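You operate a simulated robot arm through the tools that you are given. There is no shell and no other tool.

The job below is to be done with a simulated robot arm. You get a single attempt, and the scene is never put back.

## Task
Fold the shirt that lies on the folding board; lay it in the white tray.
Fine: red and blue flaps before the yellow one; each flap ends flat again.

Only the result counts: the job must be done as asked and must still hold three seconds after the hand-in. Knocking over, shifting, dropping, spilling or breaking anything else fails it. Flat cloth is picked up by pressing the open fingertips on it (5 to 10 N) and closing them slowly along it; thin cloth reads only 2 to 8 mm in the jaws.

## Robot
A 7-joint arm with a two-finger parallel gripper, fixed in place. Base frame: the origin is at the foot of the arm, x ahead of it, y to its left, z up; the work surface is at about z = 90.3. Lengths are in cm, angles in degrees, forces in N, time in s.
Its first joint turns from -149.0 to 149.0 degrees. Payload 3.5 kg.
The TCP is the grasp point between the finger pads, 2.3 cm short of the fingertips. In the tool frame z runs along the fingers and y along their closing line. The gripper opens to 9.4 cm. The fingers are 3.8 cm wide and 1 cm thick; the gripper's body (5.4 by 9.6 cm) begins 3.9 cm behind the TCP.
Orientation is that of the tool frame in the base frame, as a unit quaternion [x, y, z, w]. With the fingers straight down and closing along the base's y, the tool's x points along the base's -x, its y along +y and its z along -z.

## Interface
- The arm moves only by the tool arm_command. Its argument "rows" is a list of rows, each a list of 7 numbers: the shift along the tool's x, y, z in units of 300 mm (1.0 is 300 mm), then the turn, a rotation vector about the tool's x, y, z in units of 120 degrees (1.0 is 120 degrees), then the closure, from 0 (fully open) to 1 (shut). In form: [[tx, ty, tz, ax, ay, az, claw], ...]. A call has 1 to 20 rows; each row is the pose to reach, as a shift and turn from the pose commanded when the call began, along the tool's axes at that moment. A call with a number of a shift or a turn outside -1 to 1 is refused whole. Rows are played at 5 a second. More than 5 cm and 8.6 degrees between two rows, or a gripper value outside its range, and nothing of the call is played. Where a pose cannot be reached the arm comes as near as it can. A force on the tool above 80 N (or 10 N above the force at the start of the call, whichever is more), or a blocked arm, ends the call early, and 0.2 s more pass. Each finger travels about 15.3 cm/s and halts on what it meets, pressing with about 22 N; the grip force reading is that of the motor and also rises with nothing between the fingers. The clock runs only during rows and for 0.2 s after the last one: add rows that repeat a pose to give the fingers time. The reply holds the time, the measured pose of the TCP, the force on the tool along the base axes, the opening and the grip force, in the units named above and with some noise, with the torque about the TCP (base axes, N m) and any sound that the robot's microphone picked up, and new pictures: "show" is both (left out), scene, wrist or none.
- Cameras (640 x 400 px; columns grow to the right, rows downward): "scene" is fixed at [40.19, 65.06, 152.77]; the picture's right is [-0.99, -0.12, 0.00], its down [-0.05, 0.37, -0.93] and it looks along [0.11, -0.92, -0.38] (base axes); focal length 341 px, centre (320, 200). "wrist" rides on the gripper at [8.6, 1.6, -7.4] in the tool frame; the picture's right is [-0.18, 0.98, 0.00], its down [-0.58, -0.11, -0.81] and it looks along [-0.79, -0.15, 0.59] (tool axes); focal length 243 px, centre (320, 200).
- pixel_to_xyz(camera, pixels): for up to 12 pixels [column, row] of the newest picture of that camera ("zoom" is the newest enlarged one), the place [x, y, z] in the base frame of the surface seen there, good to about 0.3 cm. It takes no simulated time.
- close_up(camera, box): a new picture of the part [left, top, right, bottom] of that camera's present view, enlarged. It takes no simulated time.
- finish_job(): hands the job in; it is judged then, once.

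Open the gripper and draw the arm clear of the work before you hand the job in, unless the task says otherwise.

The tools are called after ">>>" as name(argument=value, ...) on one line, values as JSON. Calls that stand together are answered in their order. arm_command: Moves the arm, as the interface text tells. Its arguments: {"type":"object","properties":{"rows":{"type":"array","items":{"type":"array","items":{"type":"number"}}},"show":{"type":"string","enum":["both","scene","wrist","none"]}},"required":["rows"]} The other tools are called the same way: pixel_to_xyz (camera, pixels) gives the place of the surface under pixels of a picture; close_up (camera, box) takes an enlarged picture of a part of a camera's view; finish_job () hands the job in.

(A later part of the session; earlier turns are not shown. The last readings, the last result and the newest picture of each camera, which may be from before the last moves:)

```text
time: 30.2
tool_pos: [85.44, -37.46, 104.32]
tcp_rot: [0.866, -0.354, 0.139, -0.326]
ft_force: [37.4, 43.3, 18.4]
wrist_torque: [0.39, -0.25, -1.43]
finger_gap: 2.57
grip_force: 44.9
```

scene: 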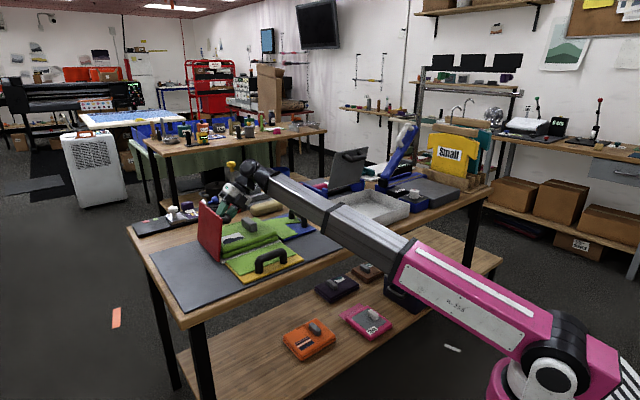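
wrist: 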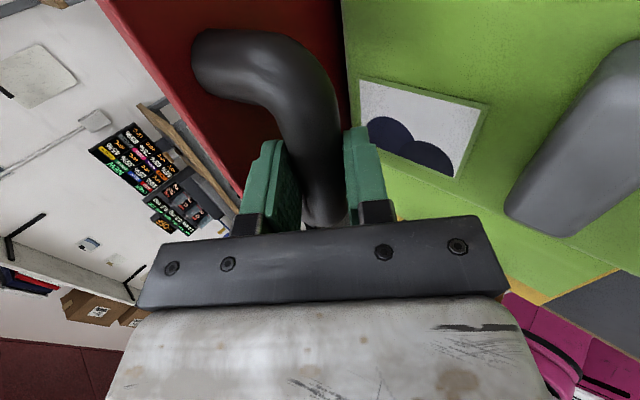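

At about 100° the flap resists (57 N), so its stop is reached and the sleeve is folded. Now I swing it back on the same arc, first to about 63°.

>>> arm_command(rows=[[0, -0.0196, 0.0031, -0.004, 0, 0, 1], [0, -0.0392, 0.0062, -0.009, 0, 0, 1], [0, -0.0586, 0.0123, -0.013, 0, 0, 1], [0, -0.0781, 0.0184, -0.017, 0, 0, 1], [0, -0.0969, 0.0261, -0.022, 0, 0, 1], [0, -0.1158, 0.0339, -0.026, 0, 0, 1], [0, -0.1338, 0.0434, -0.03, 0, 0, 1], [0, -0.1519, 0.0529, -0.035, 0, 0, 1], [0, -0.1691, 0.0638, -0.039, 0, 0, 1], [0, -0.1863, 0.0748, -0.044, 0, 0, 1], [0, -0.2025, 0.0871, -0.048, 0, 0, 1], [0, -0.2187, 0.0995, -0.052, 0, 0, 1], [0, -0.2338, 0.1132, -0.057, 0, 0, 1], [0, -0.2488, 0.1269, -0.061, 0, 0, 1], [0, -0.2625, 0.1419, -0.065, 0, 0, 1], [0, -0.2762, 0.1569, -0.07, 0, 0, 1], [0, -0.2762, 0.1569, -0.07, 0, 0, 1]], show="scene")

```text
time: 33.8
tool_pos: [91.84, -31.36, 106.14]
tcp_rot: [0.887, -0.366, 0.111, -0.257]
ft_force: [-7.0, 3.1, -2.7]
wrist_torque: [0.17, 0.45, -0.5]
finger_gap: 2.53
grip_force: 45.1
```

scene: 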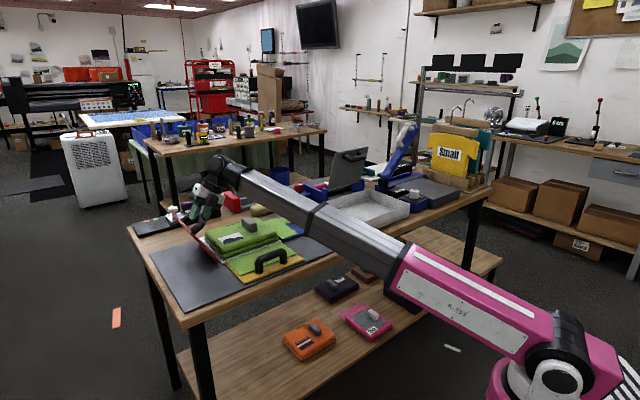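

Forces stay under 8 N on the way back. I continue lowering from about 63° to about 23°.

>>> arm_command(rows=[[0, -0.0136, 0.0168, -0.004, 0, 0, 1], [0, -0.0272, 0.0335, -0.009, 0, 0, 1], [0, -0.04, 0.0494, -0.013, 0, 0, 1], [0, -0.0528, 0.0653, -0.017, 0, 0, 1], [0, -0.064, 0.0823, -0.022, 0, 0, 1], [0, -0.0751, 0.0992, -0.026, 0, 0, 1], [0, -0.085, 0.1169, -0.03, 0, 0, 1], [0, -0.0948, 0.1346, -0.035, 0, 0, 1], [0, -0.1036, 0.1528, -0.039, 0, 0, 1], [0, -0.1123, 0.171, -0.044, 0, 0, 1], [0, -0.1196, 0.1899, -0.048, 0, 0, 1], [0, -0.1269, 0.2088, -0.052, 0, 0, 1], [0, -0.1326, 0.2282, -0.057, 0, 0, 1], [0, -0.1382, 0.2476, -0.061, 0, 0, 1], [0, -0.1418, 0.2675, -0.065, 0, 0, 1], [0, -0.1453, 0.2873, -0.07, 0, 0, 1], [0, -0.1453, 0.2873, -0.07, 0, 0, 1]], show="scene")

```text
time: 37.4
tool_pos: [97.63, -25.22, 100.97]
tcp_rot: [0.904, -0.374, 0.082, -0.191]
ft_force: [5.4, -4.6, 2.4]
wrist_torque: [-0.16, -0.08, -0.88]
finger_gap: 2.55
grip_force: 44.7
```

scene: 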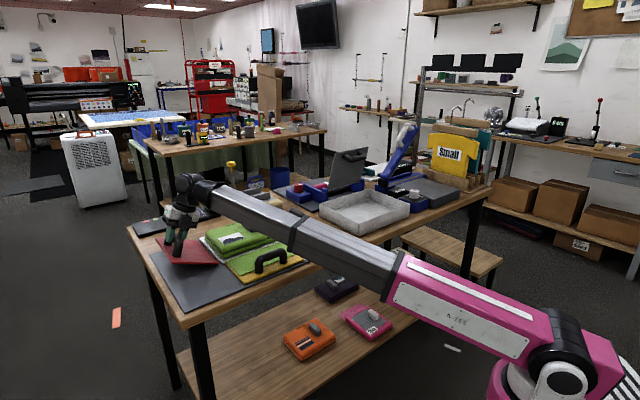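

Forces are near zero at about 22°. I lower the last part until the flap lies flat at the original bar height (z≈96.4).

>>> arm_command(rows=[[0, -0.0054, 0.0192, -0.004, 0, 0, 1], [0, -0.0107, 0.0383, -0.009, 0, 0, 1], [0, -0.0138, 0.0581, -0.013, 0, 0, 1], [0, -0.0168, 0.0779, -0.018, 0, 0, 1], [0, -0.018, 0.0982, -0.022, 0, 0, 1], [0, -0.0192, 0.1184, -0.026, 0, 0, 1], [0, -0.0186, 0.1386, -0.03, 0, 0, 1], [0, -0.018, 0.1587, -0.033, 0, 0, 1], [0, -0.0169, 0.1743, -0.033, 0, 0, 1], [0, -0.0169, 0.1743, -0.033, 0, 0, 1]], show="both")

```text
time: 39.6
tool_pos: [99.66, -23.67, 96.6]
tcp_rot: [0.91, -0.376, 0.071, -0.161]
ft_force: [-15.0, 15.6, 2.9]
wrist_torque: [0.18, 0.46, -0.55]
finger_gap: 2.54
grip_force: 45.1
```

scene: 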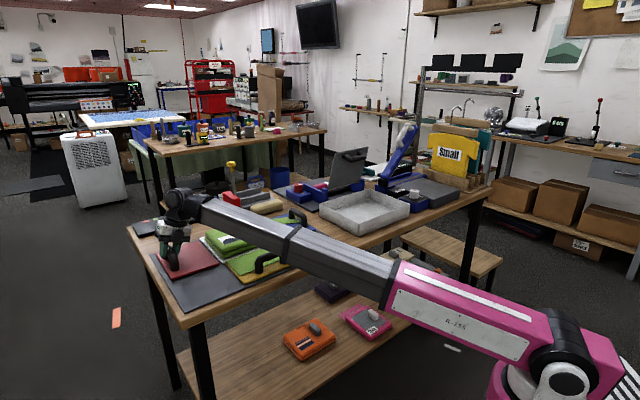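
wrist: 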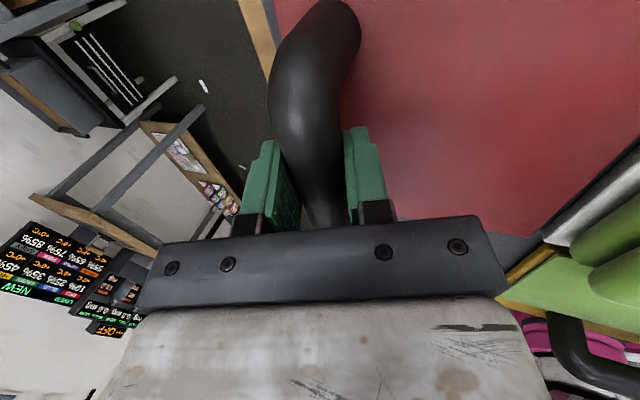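

The flap is nearly flat (bar at 96.6 vs 96.4 at start; -v force 21 N). I press 2-3 mm lower, ease the side force, then open to about 5 cm.

>>> arm_command(rows=[[-0.004, 0.0014, 0.004, 0, 0, 0, 1], [-0.0067, 0.003, 0.009, 0, 0, 0, 1], [-0.0067, 0.003, 0.009, 0, 0, 0, 1], [-0.0067, 0.003, 0.009, 0, 0, 0, 0.7], [-0.0067, 0.003, 0.009, 0, 0, 0, 0.6], [-0.0067, 0.003, 0.009, 0, 0, 0, 0.45], [-0.0067, 0.003, 0.009, 0, 0, 0, 0.45]], show="wrist")

```text
time: 41.2
tool_pos: [99.33, -23.49, 96.22]
tcp_rot: [0.91, -0.377, 0.07, -0.159]
ft_force: [-0.7, 0.5, -0.1]
wrist_torque: [0.0, 0.02, 0.01]
finger_gap: 5.19
grip_force: 0.2
```

wrist: 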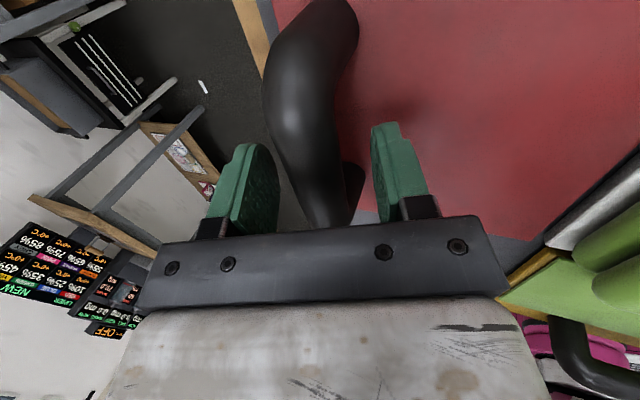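

Released cleanly (no force). I back out along the tool axis and rise clear of the handle.

>>> arm_command(rows=[[0, 0, -0.03, 0, 0, 0, 0.45], [0, 0, -0.09, 0, 0, 0, 0.45], [0, 0, -0.16, 0, 0, 0, 0.45], [0, 0, -0.23, 0, 0, 0, 0.45], [0, -0.01, -0.3, 0, 0, 0, 0.45], [0, -0.04, -0.38, 0, 0, 0, 0.45], [0, -0.07, -0.46, 0, 0, 0, 0.45], [0, -0.09, -0.51, 0, 0, 0, 0.45], [0, -0.091, -0.52, 0, 0, 0, 0.45], [0, -0.091, -0.52, 0, 0, 0, 0.45]], show="both")

```text
time: 43.4
tool_pos: [97.35, -25.43, 111.82]
tcp_rot: [0.91, -0.376, 0.07, -0.16]
ft_force: [-0.4, 0.2, -0.2]
wrist_torque: [-0.01, 0.03, 0.0]
finger_gap: 5.17
grip_force: 0.0
```

scene: 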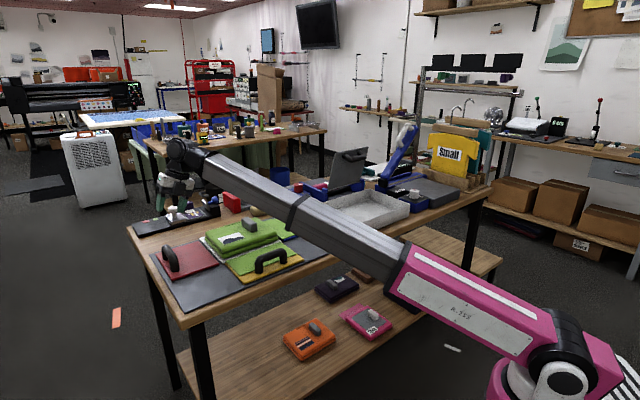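
wrist: 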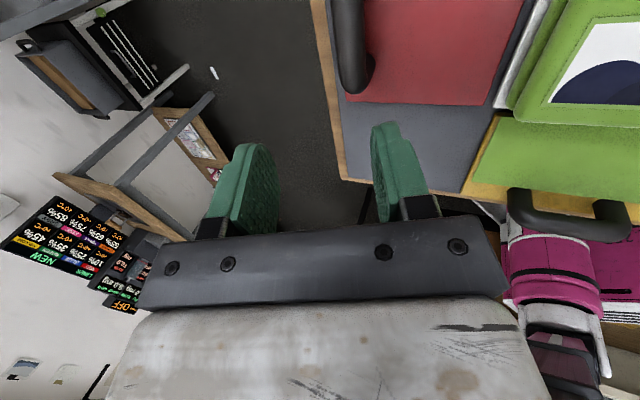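

The red flap looks flat with its handle up. I verify its height at several points.

>>> pixel_to_xyz(camera="scene", pixels=[[157, 255], [173, 279], [195, 262], [210, 262], [200, 248], [174, 258]])

>>> close_up(camera="scene", box=[140, 190, 350, 320])

```text
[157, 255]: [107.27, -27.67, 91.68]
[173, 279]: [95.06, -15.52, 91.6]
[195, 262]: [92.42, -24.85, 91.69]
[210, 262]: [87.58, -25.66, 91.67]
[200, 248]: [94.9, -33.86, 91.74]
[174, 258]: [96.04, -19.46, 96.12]
```

```text
3.05 times, centred on (245, 255) of scene
```

zoom: 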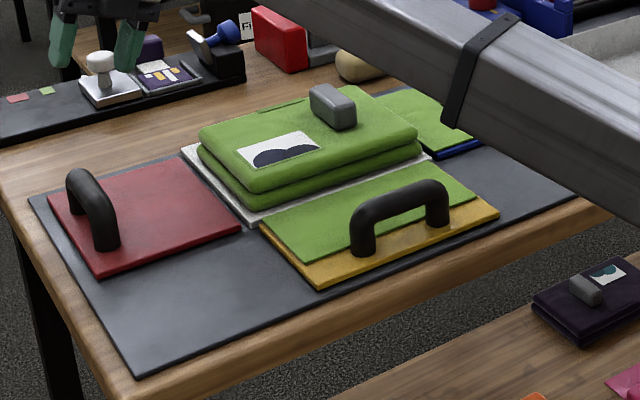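

The red flap is flat (z≈91.7 all over). I now carry the tool across at z≈112 toward the blue side, untilting on the way.

>>> arm_command(rows=[[0, 0.015, -0.0055, -0.004, 0, 0, 0.45], [0, 0.06, -0.022, -0.015, 0, 0, 0.45], [0, 0.13, -0.047, -0.032, 0, 0, 0.45], [0, 0.22, -0.08, -0.053, 0, 0, 0.45], [0, 0.31, -0.113, -0.075, 0, 0, 0.45], [0, 0.4, -0.146, -0.097, 0, 0, 0.45], [0, 0.49, -0.178, -0.118, 0, 0, 0.45], [0, 0.57, -0.208, -0.138, 0, 0, 0.45], [0, 0.635, -0.231, -0.154, 0, 0, 0.45], [0, 0.675, -0.246, -0.163, 0, 0, 0.45], [0, 0.689, -0.251, -0.1667, 0, 0, 0.45], [0, 0.689, -0.251, -0.1667, 0, 0, 0.45]], show="none")

```text
time: 46.0
tool_pos: [81.92, -40.96, 111.61]
tcp_rot: [0.924, -0.383, 0.005, 0.0]
ft_force: [0.4, -0.5, -0.1]
wrist_torque: [0.0, 0.0, -0.02]
finger_gap: 5.16
grip_force: 0.1
```

Now at the middle with the tool vertical. I go on to the blue side, tilting 20° the other way.

>>> arm_command(rows=[[0, 0.015, 0, -0.004, 0, 0, 0.45], [0, 0.06, 0, -0.015, 0, 0, 0.45], [0, 0.13, 0, -0.032, 0, 0, 0.45], [0, 0.21, 0, -0.053, 0, 0, 0.45], [0, 0.29, 0, -0.075, 0, 0, 0.45], [0, 0.37, 0, -0.097, 0, 0, 0.45], [0, 0.45, 0, -0.118, 0, 0, 0.45], [0, 0.53, 0, -0.138, 0, 0, 0.45], [0, 0.59, 0, -0.154, 0, 0, 0.45], [0, 0.622, 0, -0.163, 0, 0, 0.45], [0, 0.633, 0, -0.1667, 0, 0, 0.45], [0, 0.633, 0, -0.1667, 0, 0, 0.45]], show="both")

```text
time: 48.6
tool_pos: [69.53, -52.98, 110.95]
tcp_rot: [0.904, -0.393, -0.058, 0.158]
ft_force: [1.4, -0.2, -0.6]
wrist_torque: [0.0, 0.04, 0.01]
finger_gap: 5.2
grip_force: 0.0
out of reach, approached as far as the arm can: row 9, 10, 11, 12
```

scene: 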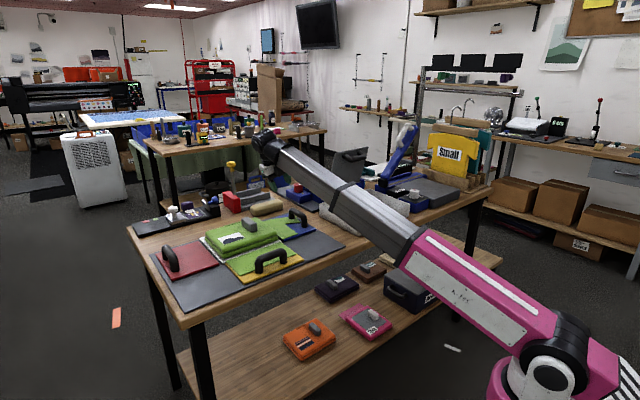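
wrist: 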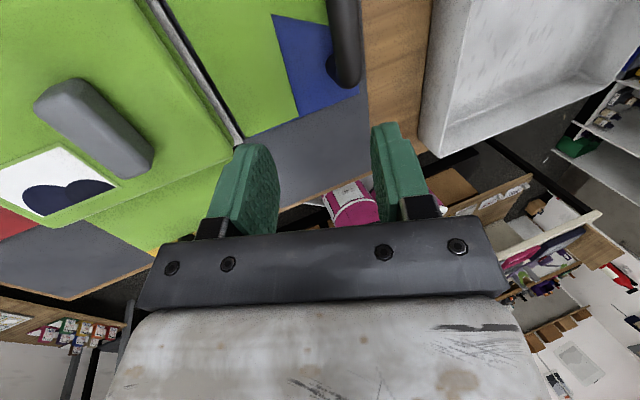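

A joint limit shows: the tool's turn about its own axis is at its end here (yaw came out 2° short). A few degrees of skew on a round bar is acceptable, so I turn about 3° back and descend to the blue pre-grasp.

>>> arm_command(rows=[[0.001, 0.005, 0.02, 0, 0, 0.008, 0.45], [0.004, 0.018, 0.07, 0, 0, 0.015, 0.45], [0.007, 0.034, 0.14, 0, 0, 0.0225, 0.45], [0.01, 0.048, 0.2, 0, 0, 0.0225, 0.45], [0.013, 0.058, 0.25, 0, 0, 0.0225, 0.45], [0.0134, 0.0619, 0.27, 0, 0, 0.0225, 0.45], [0.0134, 0.0619, 0.2746, 0, 0, 0.0225, 0.45], [0.0134, 0.0619, 0.2746, 0, 0, 0.0225, 0.45]], show="both")

```text
time: 50.4
tool_pos: [66.77, -56.41, 103.92]
tcp_rot: [0.9, -0.402, -0.057, 0.161]
ft_force: [0.2, 0.4, 0.2]
wrist_torque: [0.0, -0.03, 0.03]
finger_gap: 5.19
grip_force: 0.1
out of reach, approached as far as the arm can: row 1
```

scene: 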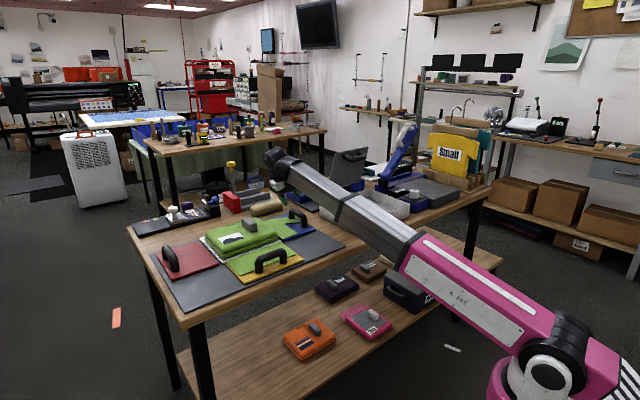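
wrist: 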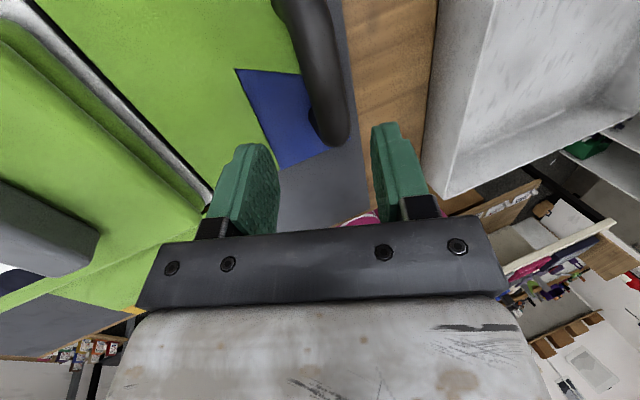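

Pre-grasp reached without trouble (skew about 3°). I measure the blue bar from this view.

>>> pixel_to_xyz(camera="wrist", pixels=[[305, 20], [315, 55], [325, 90], [335, 125], [308, 55], [325, 55], [345, 140], [354, 100], [338, 5], [235, 70], [210, 190], [150, 120]])

```text
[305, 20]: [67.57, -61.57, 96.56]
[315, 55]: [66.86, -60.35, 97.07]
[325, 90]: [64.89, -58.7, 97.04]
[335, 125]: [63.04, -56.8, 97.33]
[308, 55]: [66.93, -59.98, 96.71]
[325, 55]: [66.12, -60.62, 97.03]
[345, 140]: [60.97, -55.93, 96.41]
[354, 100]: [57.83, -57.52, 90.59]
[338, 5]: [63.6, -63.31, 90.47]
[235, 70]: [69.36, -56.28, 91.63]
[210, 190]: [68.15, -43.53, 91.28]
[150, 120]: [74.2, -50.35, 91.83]
```

The bar centre is at u≈4.4, v≈87, z≈96.1. I advance about 8 cm along the tool axis to straddle it.

>>> arm_command(rows=[[0, 0.002, 0.03, 0, 0, 0, 0.45], [0, 0.004, 0.08, 0, 0, 0, 0.45], [0, 0.007, 0.13, 0, 0, 0, 0.45], [0, 0.007, 0.18, 0, 0, 0, 0.45], [0, 0.007, 0.22, 0, 0, 0, 0.45], [0, 0.007, 0.255, 0, 0, 0, 0.45], [0, 0.007, 0.27, 0, 0, 0, 0.45], [0, 0.007, 0.27, 0, 0, 0, 0.45]], show="both")

```text
time: 52.2
tool_pos: [64.66, -58.55, 96.34]
tcp_rot: [0.899, -0.403, -0.057, 0.162]
ft_force: [0.0, 0.6, 0.1]
wrist_torque: [0.02, 0.03, -0.02]
finger_gap: 5.16
grip_force: 0.1
```

scene: 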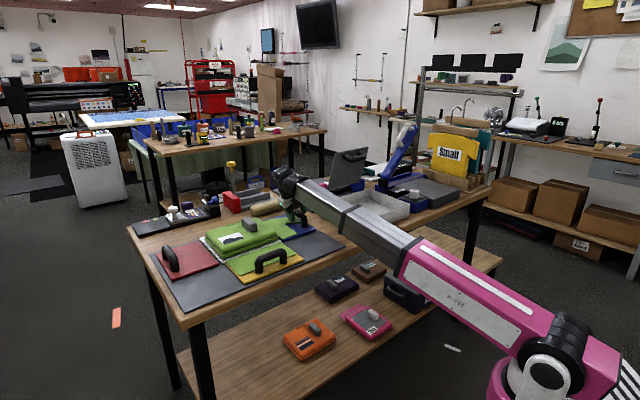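
wrist: 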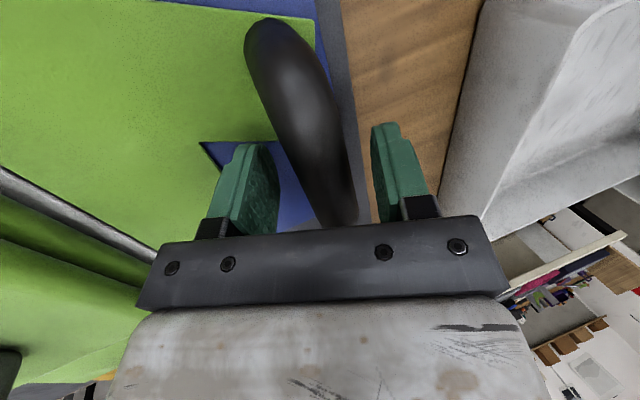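

The bar is between the fingers with no force. I close on it.

>>> arm_command(rows=[[0, 0, 0, 0, 0, 0, 0.55], [0, 0, 0, 0, 0, 0, 0.65], [0, 0, 0, 0, 0, 0, 0.72], [0, 0, 0, 0, 0, 0, 0.8], [0, 0, 0, 0, 0, 0, 0.9], [0, 0, 0, 0, 0, 0, 1.0], [0, 0, 0, 0, 0, 0, 1.0]], show="none")

```text
time: 53.8
tool_pos: [64.6, -58.51, 96.4]
tcp_rot: [0.899, -0.403, -0.058, 0.163]
ft_force: [-19.2, -20.2, 11.5]
wrist_torque: [0.54, 0.71, 1.87]
finger_gap: 2.76
grip_force: 45.3
```

The bar pushes the tool 28 N toward -u: it sits about 3 mm further out. I shift that much to centre the grip.

>>> arm_command(rows=[[0, 0.005, 0.0017, 0, 0, 0, 1], [0, 0.0094, 0.0034, 0, 0, 0, 1], [0, 0.0094, 0.0034, 0, 0, 0, 1]], show="none")

```text
time: 54.6
tool_pos: [64.69, -58.6, 96.51]
tcp_rot: [0.899, -0.404, -0.057, 0.162]
ft_force: [-10.1, -13.5, 11.0]
wrist_torque: [0.63, 0.98, 1.48]
finger_gap: 2.79
grip_force: 45.0
```

The grip is fairly centred. I lift the blue flap the first 15° on the mirrored arc (hinge u≈17.4, z≈92.1, radius 13.9).

>>> arm_command(rows=[[0.0002, 0.0001, -0.02, -0.004, 0, 0, 1], [0.0003, 0.0001, -0.04, -0.009, 0, 0, 1], [0.0004, -0.0018, -0.06, -0.013, 0, 0, 1], [0.0004, -0.0039, -0.0804, -0.017, 0, 0, 1], [0.0004, -0.0075, -0.1, -0.022, 0, 0, 1], [0.0003, -0.0114, -0.12, -0.026, 0, 0, 1], [0.0003, -0.0114, -0.12, -0.026, 0, 0, 1]], show="scene")

```text
time: 56.2
tool_pos: [65.58, -57.52, 99.49]
tcp_rot: [0.893, -0.402, -0.068, 0.188]
ft_force: [-18.3, -20.5, 13.9]
wrist_torque: [0.69, 1.08, 1.4]
finger_gap: 2.77
grip_force: 44.6
out of reach, approached as far as the arm can: row 1, 2, 3, 4, 5, 6, 7
```

scene: 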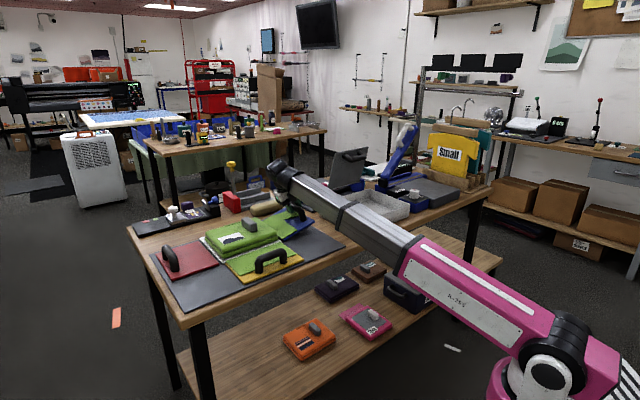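

The arm tracks well (bar at U=11.7, 7.4 above hinge) with about 30 N radial push, the joint-limit note aside. I continue to about 35°, slightly wider radius and no extra tilt.

>>> arm_command(rows=[[0, -0.0023, -0.0202, 0, 0, 0, 1], [0, -0.0046, -0.0403, 0, 0, 0, 1], [-0.0002, -0.0104, -0.0598, 0, 0, 0, 1], [-0.0005, -0.0162, -0.0792, 0, 0, 0, 1], [-0.0008, -0.0237, -0.098, 0, 0, 0, 1], [-0.0011, -0.0313, -0.1168, 0, 0, 0, 1], [-0.0015, -0.0403, -0.135, 0, 0, 0, 1], [-0.002, -0.0494, -0.1531, 0, 0, 0, 1], [-0.002, -0.0494, -0.1531, 0, 0, 0, 1]], show="scene")

```text
time: 58.2
tool_pos: [67.88, -55.18, 103.23]
tcp_rot: [0.895, -0.397, -0.068, 0.189]
ft_force: [-13.8, -17.8, 23.8]
wrist_torque: [0.32, 1.01, 1.5]
finger_gap: 2.69
grip_force: 44.8
```

scene: 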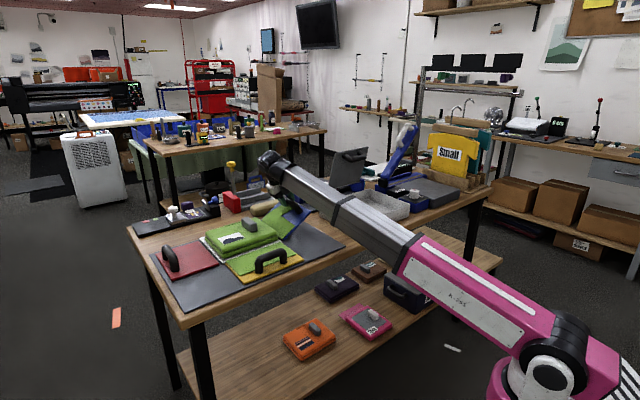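

No limit now and the flap is near 35°; a radial push of about 32 N suggests 2-3 mm more radius. I continue to about 70°, adding tilt and undoing a little of the skew.

>>> arm_command(rows=[[-0.0002, -0.0081, -0.0191, -0.004, 0, 0, 1], [-0.0005, -0.0162, -0.0381, -0.009, 0, -0.001, 1], [-0.001, -0.0285, -0.0544, -0.015, 0, -0.002, 1], [-0.0015, -0.0409, -0.0707, -0.02, 0, -0.003, 1], [-0.002, -0.0548, -0.0859, -0.026, 0, -0.004, 1], [-0.0026, -0.0688, -0.1011, -0.031, 0, -0.005, 1], [-0.0032, -0.0838, -0.115, -0.037, 0, -0.006, 1], [-0.0039, -0.0989, -0.1289, -0.042, 0, -0.007, 1], [-0.0046, -0.115, -0.1416, -0.048, 0, -0.008, 1], [-0.0053, -0.131, -0.1542, -0.053, 0, -0.009, 1], [-0.0061, -0.1483, -0.1653, -0.059, 0, -0.01, 1], [-0.0069, -0.1657, -0.1763, -0.064, 0, -0.01, 1], [-0.0077, -0.1838, -0.1859, -0.07, 0, -0.01, 1], [-0.0085, -0.2019, -0.1955, -0.075, 0, -0.01, 1], [-0.0085, -0.2019, -0.1955, -0.075, 0, -0.01, 1]], show="both")

```text
time: 61.4
tool_pos: [73.4, -49.47, 106.2]
tcp_rot: [0.883, -0.381, -0.102, 0.256]
ft_force: [-9.4, 4.8, 0.3]
wrist_torque: [0.96, 1.15, 1.14]
finger_gap: 2.6
grip_force: 44.8
```

scene: 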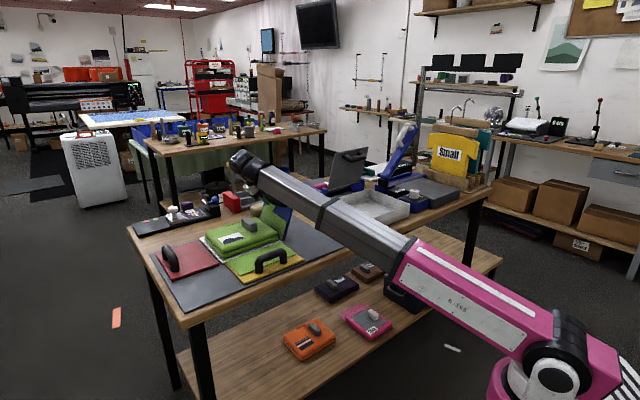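
wrist: 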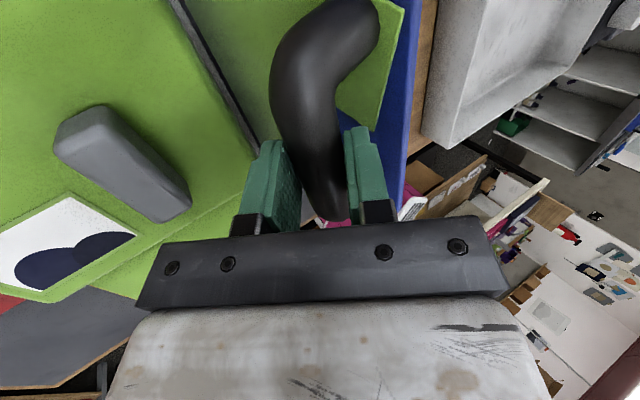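

Forces are under 10 N at about 70°, the sleeve still on the blue flap. I continue to about 95°.

>>> arm_command(rows=[[-0.002, -0.017, -0.0112, -0.006, 0, 0, 1], [-0.003, -0.034, -0.0224, -0.011, 0, 0, 1], [-0.004, -0.0524, -0.0316, -0.017, 0, -0.001, 1], [-0.005, -0.0709, -0.0407, -0.022, 0, -0.002, 1], [-0.0055, -0.09, -0.0483, -0.028, 0, -0.003, 1], [-0.006, -0.1091, -0.0559, -0.033, 0, -0.004, 1], [-0.0068, -0.1289, -0.0618, -0.039, 0, -0.005, 1], [-0.0075, -0.1486, -0.0676, -0.044, 0, -0.005, 1], [-0.0081, -0.1689, -0.0716, -0.05, 0, -0.005, 1], [-0.0087, -0.1892, -0.0756, -0.055, 0, -0.005, 1], [-0.0087, -0.1892, -0.0756, -0.055, 0, -0.005, 1]], show="both")

```text
time: 63.8
tool_pos: [77.69, -45.5, 104.99]
tcp_rot: [0.869, -0.368, -0.119, 0.308]
ft_force: [12.0, 9.8, 34.2]
wrist_torque: [0.61, 0.86, 1.36]
finger_gap: 2.56
grip_force: 44.9
out of reach, approached as far as the arm can: row 10, 11
```

scene: 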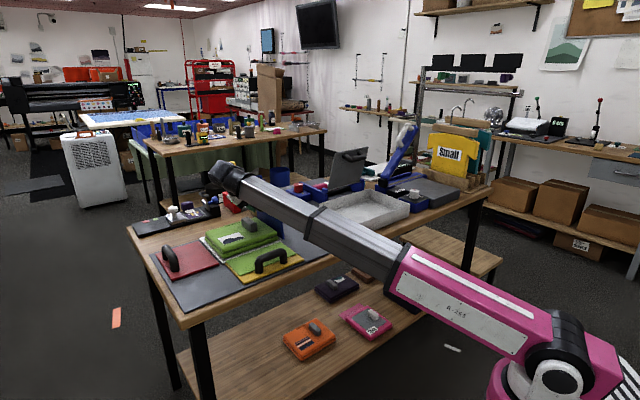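
wrist: 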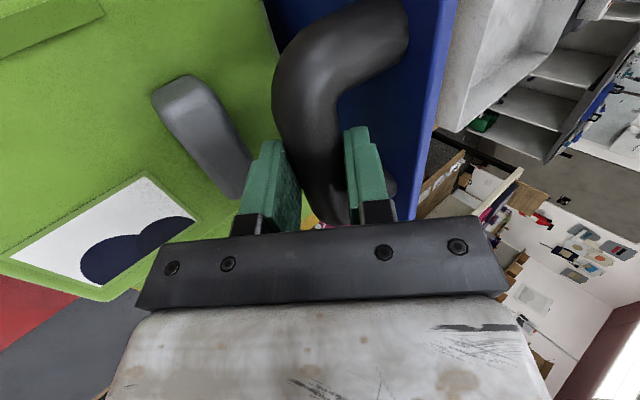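

The blue flap's face is now plain blue at about 95° — its sleeve has folded. I confirm with a close-up before returning it.

>>> close_up(camera="scene", box=[150, 150, 350, 300])

>>> close_up(camera="wrist", box=[0, 0, 480, 300])

```text
2.67 times, centred on (250, 225) of scene
```

zoom: 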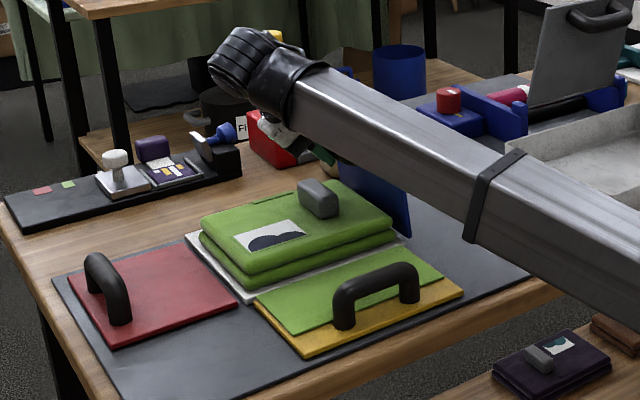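

```text
1.33 times, centred on (240, 150) of wrist
```

zoom: 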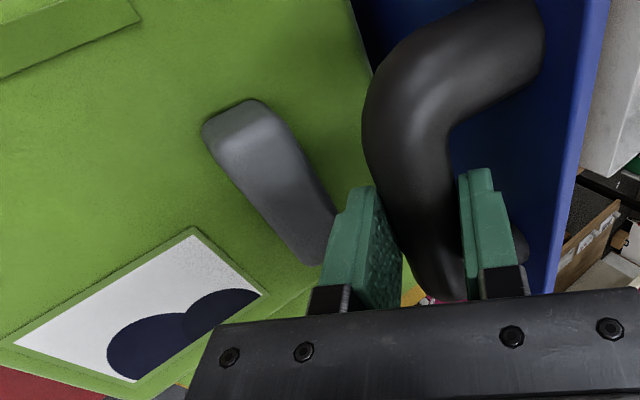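

Both sleeves are folded. I swing the blue flap back along the arc, first to about 55°.

>>> arm_command(rows=[[0.0001, 0.0229, 0.0036, 0.005, 0, 0.001, 1], [0.0003, 0.0458, 0.0072, 0.011, 0, 0.002, 1], [0.0005, 0.0647, 0.0156, 0.016, 0, 0.003, 1], [0.0007, 0.0835, 0.024, 0.022, 0, 0.004, 1], [0.0008, 0.1015, 0.034, 0.027, 0, 0.005, 1], [0.001, 0.1195, 0.0441, 0.033, 0, 0.006, 1], [0.0011, 0.1366, 0.0556, 0.038, 0, 0.007, 1], [0.0013, 0.1536, 0.0671, 0.044, 0, 0.008, 1], [0.0015, 0.1697, 0.0801, 0.049, 0, 0.009, 1], [0.0017, 0.1857, 0.0931, 0.055, 0, 0.01, 1], [0.0018, 0.2006, 0.1075, 0.06, 0, 0.011, 1], [0.002, 0.2155, 0.122, 0.066, 0, 0.012, 1], [0.0022, 0.229, 0.1374, 0.071, 0, 0.014, 1], [0.0023, 0.2424, 0.1528, 0.077, 0, 0.015, 1], [0.0025, 0.2545, 0.1697, 0.082, 0, 0.016, 1], [0.0027, 0.2666, 0.1866, 0.0875, 0, 0.0167, 1], [0.0027, 0.2666, 0.1866, 0.0875, 0, 0.0167, 1]], show="scene")

```text
time: 67.4
tool_pos: [70.74, -52.39, 105.52]
tcp_rot: [0.886, -0.395, -0.086, 0.226]
ft_force: [3.3, 1.1, -3.6]
wrist_torque: [0.58, 0.15, 1.74]
finger_gap: 2.72
grip_force: 45.5
```

scene: 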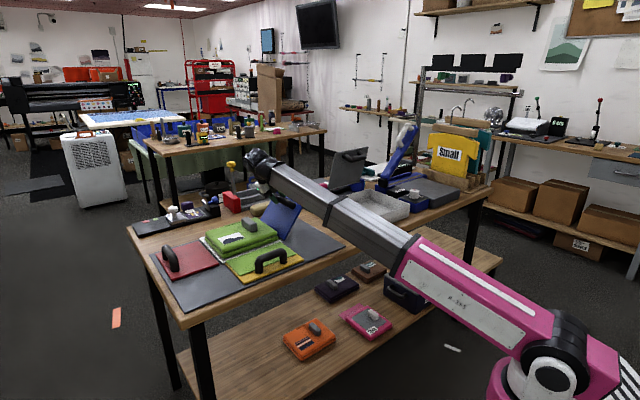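

Forces nearly zero at about 54°. I continue lowering the blue flap to about 14°.

>>> arm_command(rows=[[0.0006, 0.0125, 0.015, 0.003, 0, 0, 1], [0.0013, 0.0251, 0.03, 0.007, 0, 0.001, 1], [0.002, 0.0373, 0.0464, 0.01, 0, 0.001, 1], [0.0026, 0.0495, 0.0629, 0.014, 0, 0.002, 1], [0.0032, 0.0602, 0.0803, 0.017, 0, 0.002, 1], [0.0037, 0.0709, 0.0977, 0.021, 0, 0.003, 1], [0.0042, 0.08, 0.1161, 0.024, 0, 0.003, 1], [0.0046, 0.089, 0.1345, 0.028, 0, 0.004, 1], [0.005, 0.0962, 0.1536, 0.031, 0, 0.004, 1], [0.0053, 0.1034, 0.1727, 0.034, 0, 0.004, 1], [0.0056, 0.1087, 0.1925, 0.038, 0, 0.004, 1], [0.0058, 0.114, 0.2123, 0.041, 0, 0.004, 1], [0.006, 0.1173, 0.2323, 0.044, 0, 0.004, 1], [0.0061, 0.1206, 0.2524, 0.047, 0, 0.004, 1], [0.0062, 0.1221, 0.2728, 0.05, 0, 0.004, 1], [0.0062, 0.1235, 0.2931, 0.05, 0, 0.004, 1], [0.0062, 0.1235, 0.2931, 0.05, 0, 0.004, 1]], show="scene")

```text
time: 71.0
tool_pos: [65.56, -57.64, 99.4]
tcp_rot: [0.895, -0.403, -0.063, 0.181]
ft_force: [2.1, -2.3, 2.0]
wrist_torque: [0.27, 0.04, 1.81]
finger_gap: 2.72
grip_force: 45.1
```

scene: 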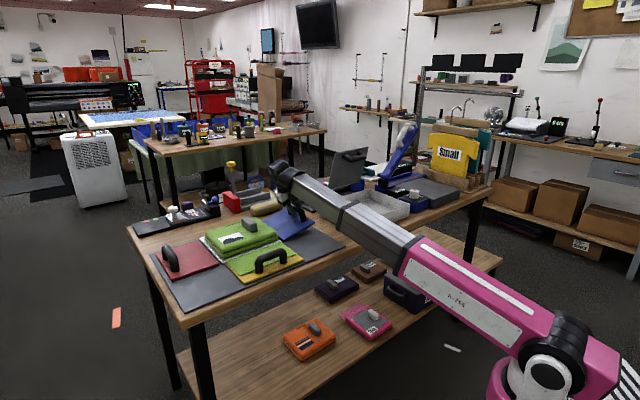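

Forces are about 2 N at 14°. I lay the blue flap flat.

>>> arm_command(rows=[[0, 0.0025, 0.019, 0, 0, 0, 1], [0, 0.0051, 0.038, 0, 0, 0, 1], [0, 0.006, 0.058, 0, 0, 0, 1], [0, 0.0068, 0.0783, 0, 0, 0, 1], [-0.0004, 0.006, 0.0957, 0, 0, 0, 1], [-0.0008, 0.0053, 0.113, 0, 0, 0, 1], [-0.001, 0.0032, 0.1182, 0, 0, 0, 1], [-0.001, 0.0032, 0.1182, 0, 0, 0, 1]], show="wrist")

```text
time: 72.8
tool_pos: [64.44, -58.48, 96.29]
tcp_rot: [0.895, -0.403, -0.063, 0.182]
ft_force: [14.1, 0.3, 33.4]
wrist_torque: [0.39, 0.41, 1.68]
finger_gap: 2.79
grip_force: 45.3
```

wrist: 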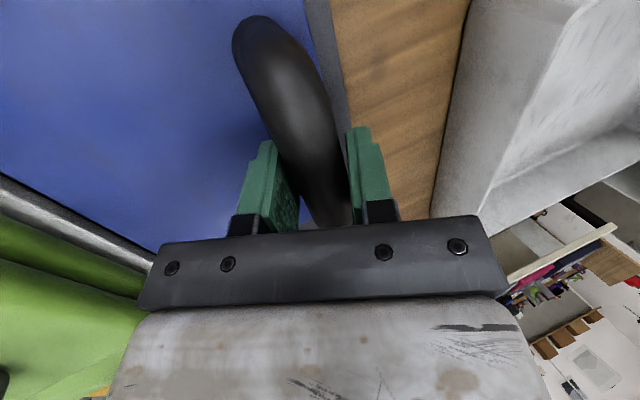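

The flap is pressed flat (33 N up on the tool). I ease up 2 mm and open the fingers.

>>> arm_command(rows=[[0, 0, -0.004, 0, 0, 0, 1], [0, 0, -0.007, 0, 0, 0, 1], [0, 0, -0.007, 0, 0, 0, 0.72], [0, 0, -0.007, 0, 0, 0, 0.6], [0, 0, -0.007, 0, 0, 0, 0.45], [0, 0, -0.007, 0, 0, 0, 0.45]], show="none")

```text
time: 74.2
tool_pos: [64.58, -58.45, 96.33]
tcp_rot: [0.895, -0.403, -0.064, 0.18]
ft_force: [-1.0, -0.1, -0.6]
wrist_torque: [-0.01, 0.0, -0.01]
finger_gap: 5.17
grip_force: 0.0
```

Released. I back out along the tool axis by about 11 cm.

>>> arm_command(rows=[[0, 0, -0.03, 0, 0, 0, 0.45], [0, 0, -0.09, 0, 0, 0, 0.45], [0, 0, -0.16, 0, 0, 0, 0.45], [0, 0, -0.23, 0, 0, 0, 0.45], [0, 0, -0.3, 0, 0, 0, 0.45], [0, 0, -0.35, 0, 0, 0, 0.45], [0, 0, -0.37, 0, 0, 0, 0.45], [0, 0, -0.37, 0, 0, 0, 0.45]], show="both")

```text
time: 76.0
tool_pos: [67.52, -55.39, 106.82]
tcp_rot: [0.895, -0.404, -0.064, 0.18]
ft_force: [0.2, 0.2, 0.3]
wrist_torque: [-0.01, -0.01, 0.0]
finger_gap: 5.15
grip_force: 0.0
```

scene: 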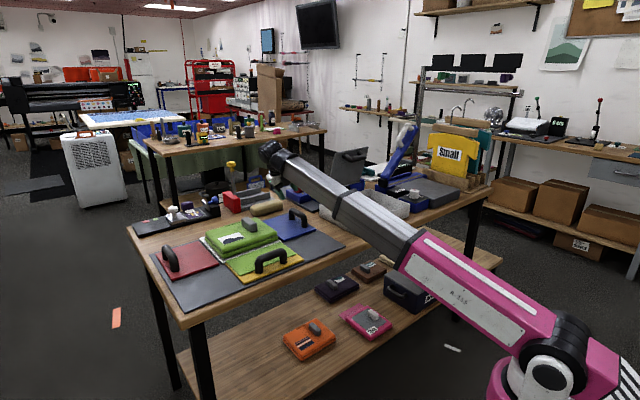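
wrist: 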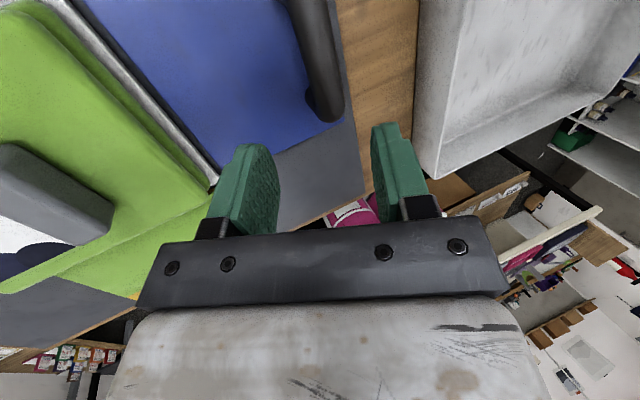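

Blue lies flat too. I untilt while moving toward the middle front at about z=108.

>>> arm_command(rows=[[-0.01, -0.012, -0.007, 0.006, 0, 0, 0.45], [-0.04, -0.046, -0.026, 0.025, 0, 0, 0.45], [-0.085, -0.097, -0.055, 0.053, 0, 0, 0.45], [-0.135, -0.154, -0.088, 0.084, 0, 0, 0.45], [-0.185, -0.211, -0.12, 0.116, 0, 0, 0.45], [-0.23, -0.263, -0.149, 0.144, 0, 0, 0.45], [-0.26, -0.297, -0.169, 0.163, 0, 0, 0.45], [-0.2766, -0.316, -0.1796, 0.173, 0, 0, 0.45], [-0.2766, -0.316, -0.1796, 0.173, 0, 0, 0.45]], show="none")

>>> pixel_to_xyz(camera="scene", pixels=[[275, 218], [285, 236], [300, 232], [312, 228], [285, 225], [255, 262], [270, 254], [284, 255], [246, 283], [302, 259], [256, 268], [287, 261]])

```text
time: 78.0
tool_pos: [69.75, -42.09, 107.86]
tcp_rot: [0.913, -0.408, 0.01, 0.017]
ft_force: [0.5, -0.8, 0.0]
wrist_torque: [-0.03, 0.0, 0.02]
finger_gap: 5.19
grip_force: 0.1
```

```text
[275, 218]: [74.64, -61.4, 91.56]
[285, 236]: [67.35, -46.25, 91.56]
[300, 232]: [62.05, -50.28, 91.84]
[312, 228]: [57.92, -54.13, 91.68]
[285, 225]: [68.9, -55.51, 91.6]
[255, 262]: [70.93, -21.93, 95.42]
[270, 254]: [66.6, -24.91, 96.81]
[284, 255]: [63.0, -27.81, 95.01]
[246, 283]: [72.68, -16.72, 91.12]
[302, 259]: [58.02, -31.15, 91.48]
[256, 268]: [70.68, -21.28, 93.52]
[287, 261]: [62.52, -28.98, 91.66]
```

Blue is flat (z≈91.6-91.8). Now I carry the tool over the yellow handle and turn it 87° so it closes across that bar (camera toward -u).

>>> arm_command(rows=[[-0.01, -0.006, 0.001, 0, 0, 0.015, 0.45], [-0.035, -0.022, 0.003, 0, 0, 0.055, 0.45], [-0.07, -0.044, 0.005, 0, 0, 0.11, 0.45], [-0.11, -0.07, 0.008, 0, 0, 0.17, 0.45], [-0.15, -0.095, 0.011, 0, 0, 0.23, 0.45], [-0.19, -0.12, 0.014, 0, 0, 0.29, 0.45], [-0.23, -0.146, 0.016, 0, 0, 0.35, 0.45], [-0.27, -0.171, 0.019, 0, 0, 0.41, 0.45], [-0.31, -0.196, 0.022, 0, 0, 0.47, 0.45], [-0.345, -0.218, 0.025, 0, 0, 0.53, 0.45], [-0.38, -0.24, 0.027, 0, 0, 0.59, 0.45], [-0.415, -0.263, 0.03, 0, 0, 0.64, 0.45], [-0.445, -0.282, 0.032, 0, 0, 0.685, 0.45], [-0.465, -0.294, 0.033, 0, 0, 0.713, 0.45], [-0.471, -0.298, 0.033, 0, 0, 0.7233, 0.45], [-0.471, -0.298, 0.033, 0, 0, 0.7233, 0.45]], show="both")

```text
time: 81.4
tool_pos: [67.11, -25.63, 106.21]
tcp_rot: [-0.383, 0.923, -0.019, -0.005]
ft_force: [0.4, -0.6, 0.4]
wrist_torque: [0.03, 0.02, 0.0]
finger_gap: 5.15
grip_force: 0.0
```

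scene: 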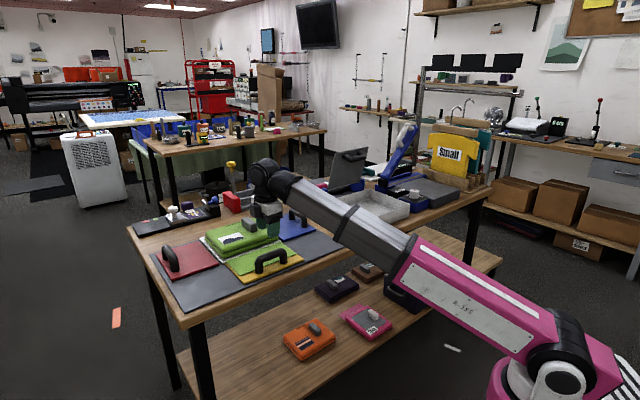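
wrist: 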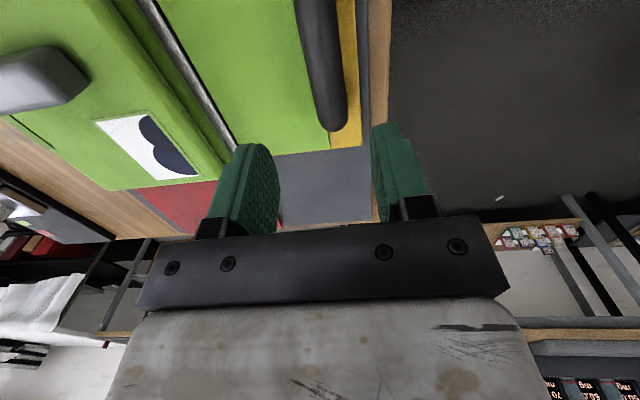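

Turned as wanted, no contact. I measure the yellow bar from this view.

>>> pixel_to_xyz(camera="wrist", pixels=[[310, 10], [318, 40], [325, 70], [333, 100], [338, 125], [312, 60], [336, 70], [358, 145], [358, 80], [215, 130], [236, 160], [270, 150]])

```text
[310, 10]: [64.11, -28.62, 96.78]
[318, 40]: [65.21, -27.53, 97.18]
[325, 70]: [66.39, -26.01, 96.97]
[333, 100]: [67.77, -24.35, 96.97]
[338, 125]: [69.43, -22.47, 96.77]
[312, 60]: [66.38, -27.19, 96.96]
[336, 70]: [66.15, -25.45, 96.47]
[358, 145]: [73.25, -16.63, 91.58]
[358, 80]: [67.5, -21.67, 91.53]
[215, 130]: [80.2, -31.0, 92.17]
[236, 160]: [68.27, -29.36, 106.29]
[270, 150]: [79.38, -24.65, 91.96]
```

The yellow bar centre is at u≈29.2, v≈65.35, z≈96. I trim the tilt (5° toward -v) and descend onto it.

>>> arm_command(rows=[[0, 0.002, 0.02, -0.02, -0.005, 0, 0.45], [-0.001, 0.005, 0.06, -0.04, -0.0117, 0, 0.45], [-0.0015, 0.008, 0.11, -0.057, -0.0117, 0, 0.45], [-0.002, 0.011, 0.16, -0.057, -0.0117, 0, 0.45], [-0.0025, 0.013, 0.21, -0.057, -0.0117, 0, 0.45], [-0.003, 0.016, 0.26, -0.057, -0.0117, 0, 0.45], [-0.0035, 0.018, 0.3, -0.057, -0.0117, 0, 0.45], [-0.0037, 0.018, 0.32, -0.057, -0.0117, 0, 0.45], [-0.0037, 0.018, 0.33, -0.057, -0.0117, 0, 0.45], [-0.0037, 0.018, 0.33, -0.057, -0.0117, 0, 0.45]], show="both")

```text
time: 83.6
tool_pos: [66.97, -25.54, 96.25]
tcp_rot: [-0.383, 0.923, 0.041, -0.017]
ft_force: [-0.1, -0.7, 0.0]
wrist_torque: [0.03, 0.04, 0.0]
finger_gap: 5.17
grip_force: 0.1
```

scene: 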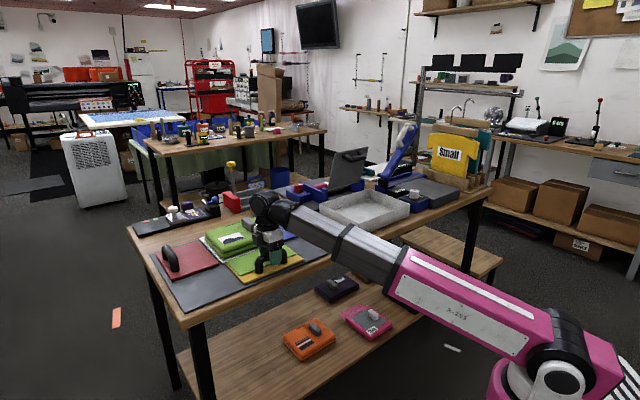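
wrist: 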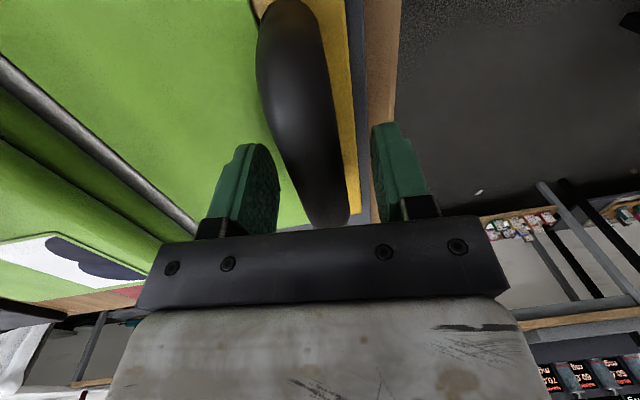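

The bar is between the fingers, no force. I close on it.

>>> arm_command(rows=[[0, 0, 0, 0, 0, 0, 0.55], [0, 0, 0, 0, 0, 0, 0.65], [0, 0, 0, 0, 0, 0, 0.72], [0, 0, 0, 0, 0, 0, 0.8], [0, 0, 0, 0, 0, 0, 0.9], [0, 0, 0, 0, 0, 0, 1.0], [0, 0, 0, 0, 0, 0, 1.0]], show="none")

```text
time: 85.2
tool_pos: [66.96, -25.69, 96.25]
tcp_rot: [-0.382, 0.923, 0.041, -0.018]
ft_force: [7.9, -8.2, -1.4]
wrist_torque: [-0.1, -0.05, -0.19]
finger_gap: 2.56
grip_force: 45.3
```

The grip holds (gap 2.56 cm). I lift the yellow flap the first 15° about its hinge (v≈77.3, z≈92.1).

>>> arm_command(rows=[[0, -0.0053, -0.0176, 0, 0, 0, 1], [0, -0.0106, -0.0351, 0, 0, 0, 1], [0, -0.0172, -0.0519, 0, 0, 0, 1], [0, -0.0239, -0.0687, 0, 0, 0, 1], [0, -0.0323, -0.0848, 0, 0, 0, 1], [0, -0.0408, -0.101, 0, 0, 0, 1], [0, -0.0408, -0.101, 0, 0, 0, 1]], show="scene")

```text
time: 86.8
tool_pos: [67.98, -26.79, 99.32]
tcp_rot: [-0.383, 0.923, 0.041, -0.017]
ft_force: [-0.8, -6.6, -8.3]
wrist_torque: [0.3, 0.07, -0.12]
finger_gap: 2.54
grip_force: 44.9
```

scene: 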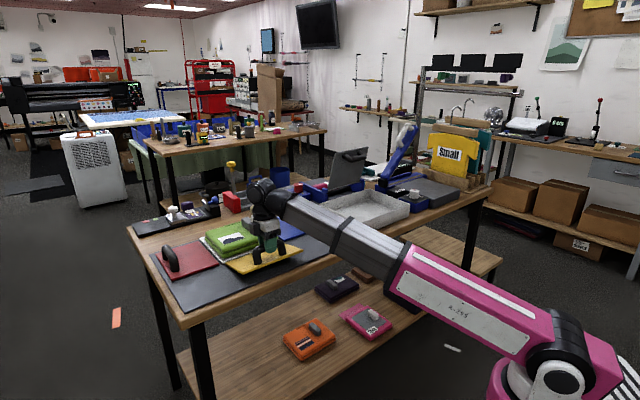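

Forces stay under 9 N. I continue the yellow flap to about 50°.

>>> arm_command(rows=[[0, -0.0102, -0.0151, -0.002, 0, 0, 1], [0, -0.0204, -0.0303, -0.005, 0, 0, 1], [0, -0.0315, -0.0446, -0.008, 0, 0, 1], [0, -0.0426, -0.059, -0.011, 0, 0, 1], [0, -0.0547, -0.0725, -0.014, 0, 0, 1], [0, -0.0669, -0.086, -0.018, 0, 0, 1], [0, -0.0803, -0.0984, -0.021, 0, 0, 1], [0, -0.0938, -0.1108, -0.024, 0, 0, 1], [0, -0.1082, -0.122, -0.027, 0, 0, 1], [0, -0.1226, -0.1331, -0.03, 0, 0, 1], [0, -0.1381, -0.1429, -0.033, 0, 0, 1], [0, -0.1536, -0.1526, -0.036, 0, 0, 1], [0, -0.1697, -0.1611, -0.039, 0, 0, 1], [0, -0.1859, -0.1696, -0.042, 0, 0, 1], [0, -0.1859, -0.1696, -0.042, 0, 0, 1]], show="both")

```text
time: 90.0
tool_pos: [72.29, -30.77, 102.29]
tcp_rot: [-0.381, 0.921, 0.072, -0.025]
ft_force: [-19.3, -0.8, 37.6]
wrist_torque: [-0.18, -0.01, 0.07]
finger_gap: 2.58
grip_force: 44.6
out of reach, approached as far as the arm can: row 10, 11, 12, 13, 14, 15
```

scene: 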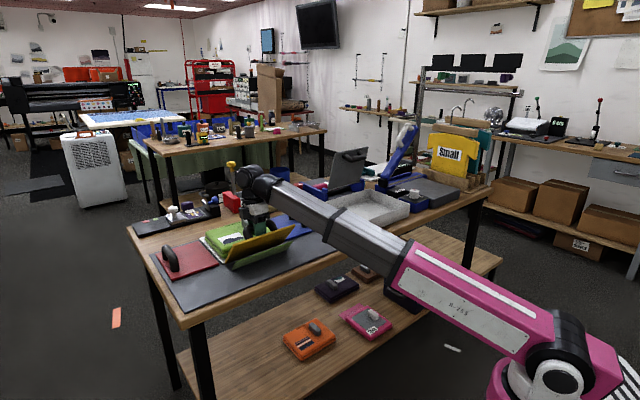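
wrist: 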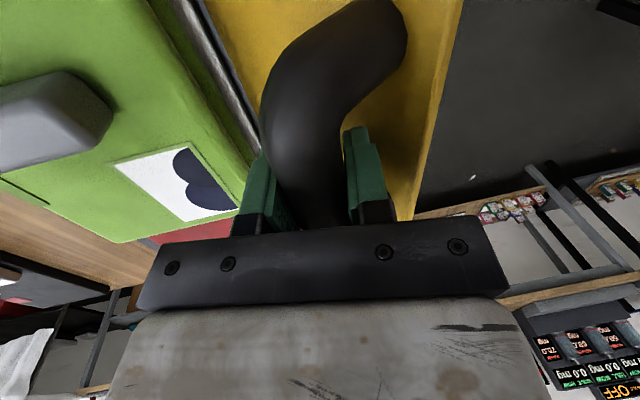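

The wrist limit (tool bent back) stopped the lift: the tool lags about 1.3 cm low, the bar having slid toward the palm. The flap face looks plain yellow already, so I look closely.

>>> close_up(camera="scene", box=[150, 150, 350, 300])

>>> close_up(camera="wrist", box=[0, 0, 480, 300])

>>> pixel_to_xyz(camera="wrist", pixels=[[430, 60], [415, 200], [380, 120], [300, 100], [330, 60], [320, 160], [60, 110], [180, 180], [120, 220], [230, 60], [205, 20], [250, 140]])

```text
2.67 times, centred on (250, 225) of scene
```

zoom: 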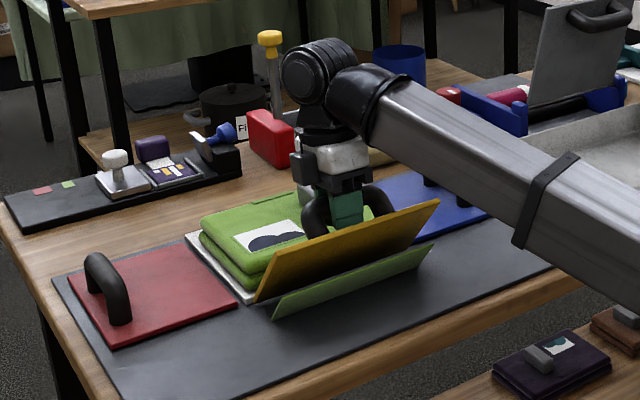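

```text
1.33 times, centred on (240, 150) of wrist
```

zoom: 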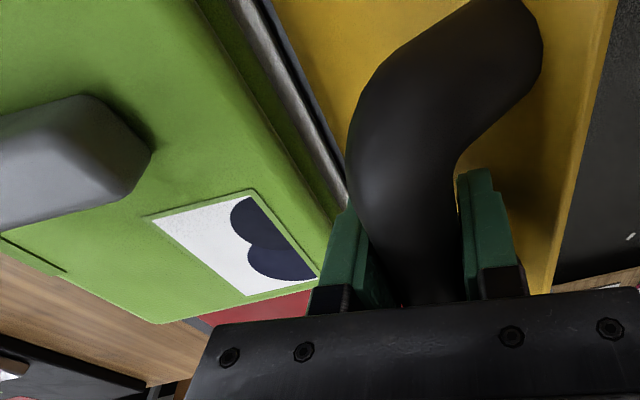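

```text
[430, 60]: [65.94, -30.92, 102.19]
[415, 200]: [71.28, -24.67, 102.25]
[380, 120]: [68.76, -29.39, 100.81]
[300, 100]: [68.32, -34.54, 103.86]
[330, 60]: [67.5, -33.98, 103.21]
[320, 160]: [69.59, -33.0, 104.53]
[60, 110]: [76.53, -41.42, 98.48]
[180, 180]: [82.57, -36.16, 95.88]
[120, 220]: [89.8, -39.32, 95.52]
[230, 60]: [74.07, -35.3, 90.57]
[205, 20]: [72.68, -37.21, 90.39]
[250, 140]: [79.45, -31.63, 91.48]
```

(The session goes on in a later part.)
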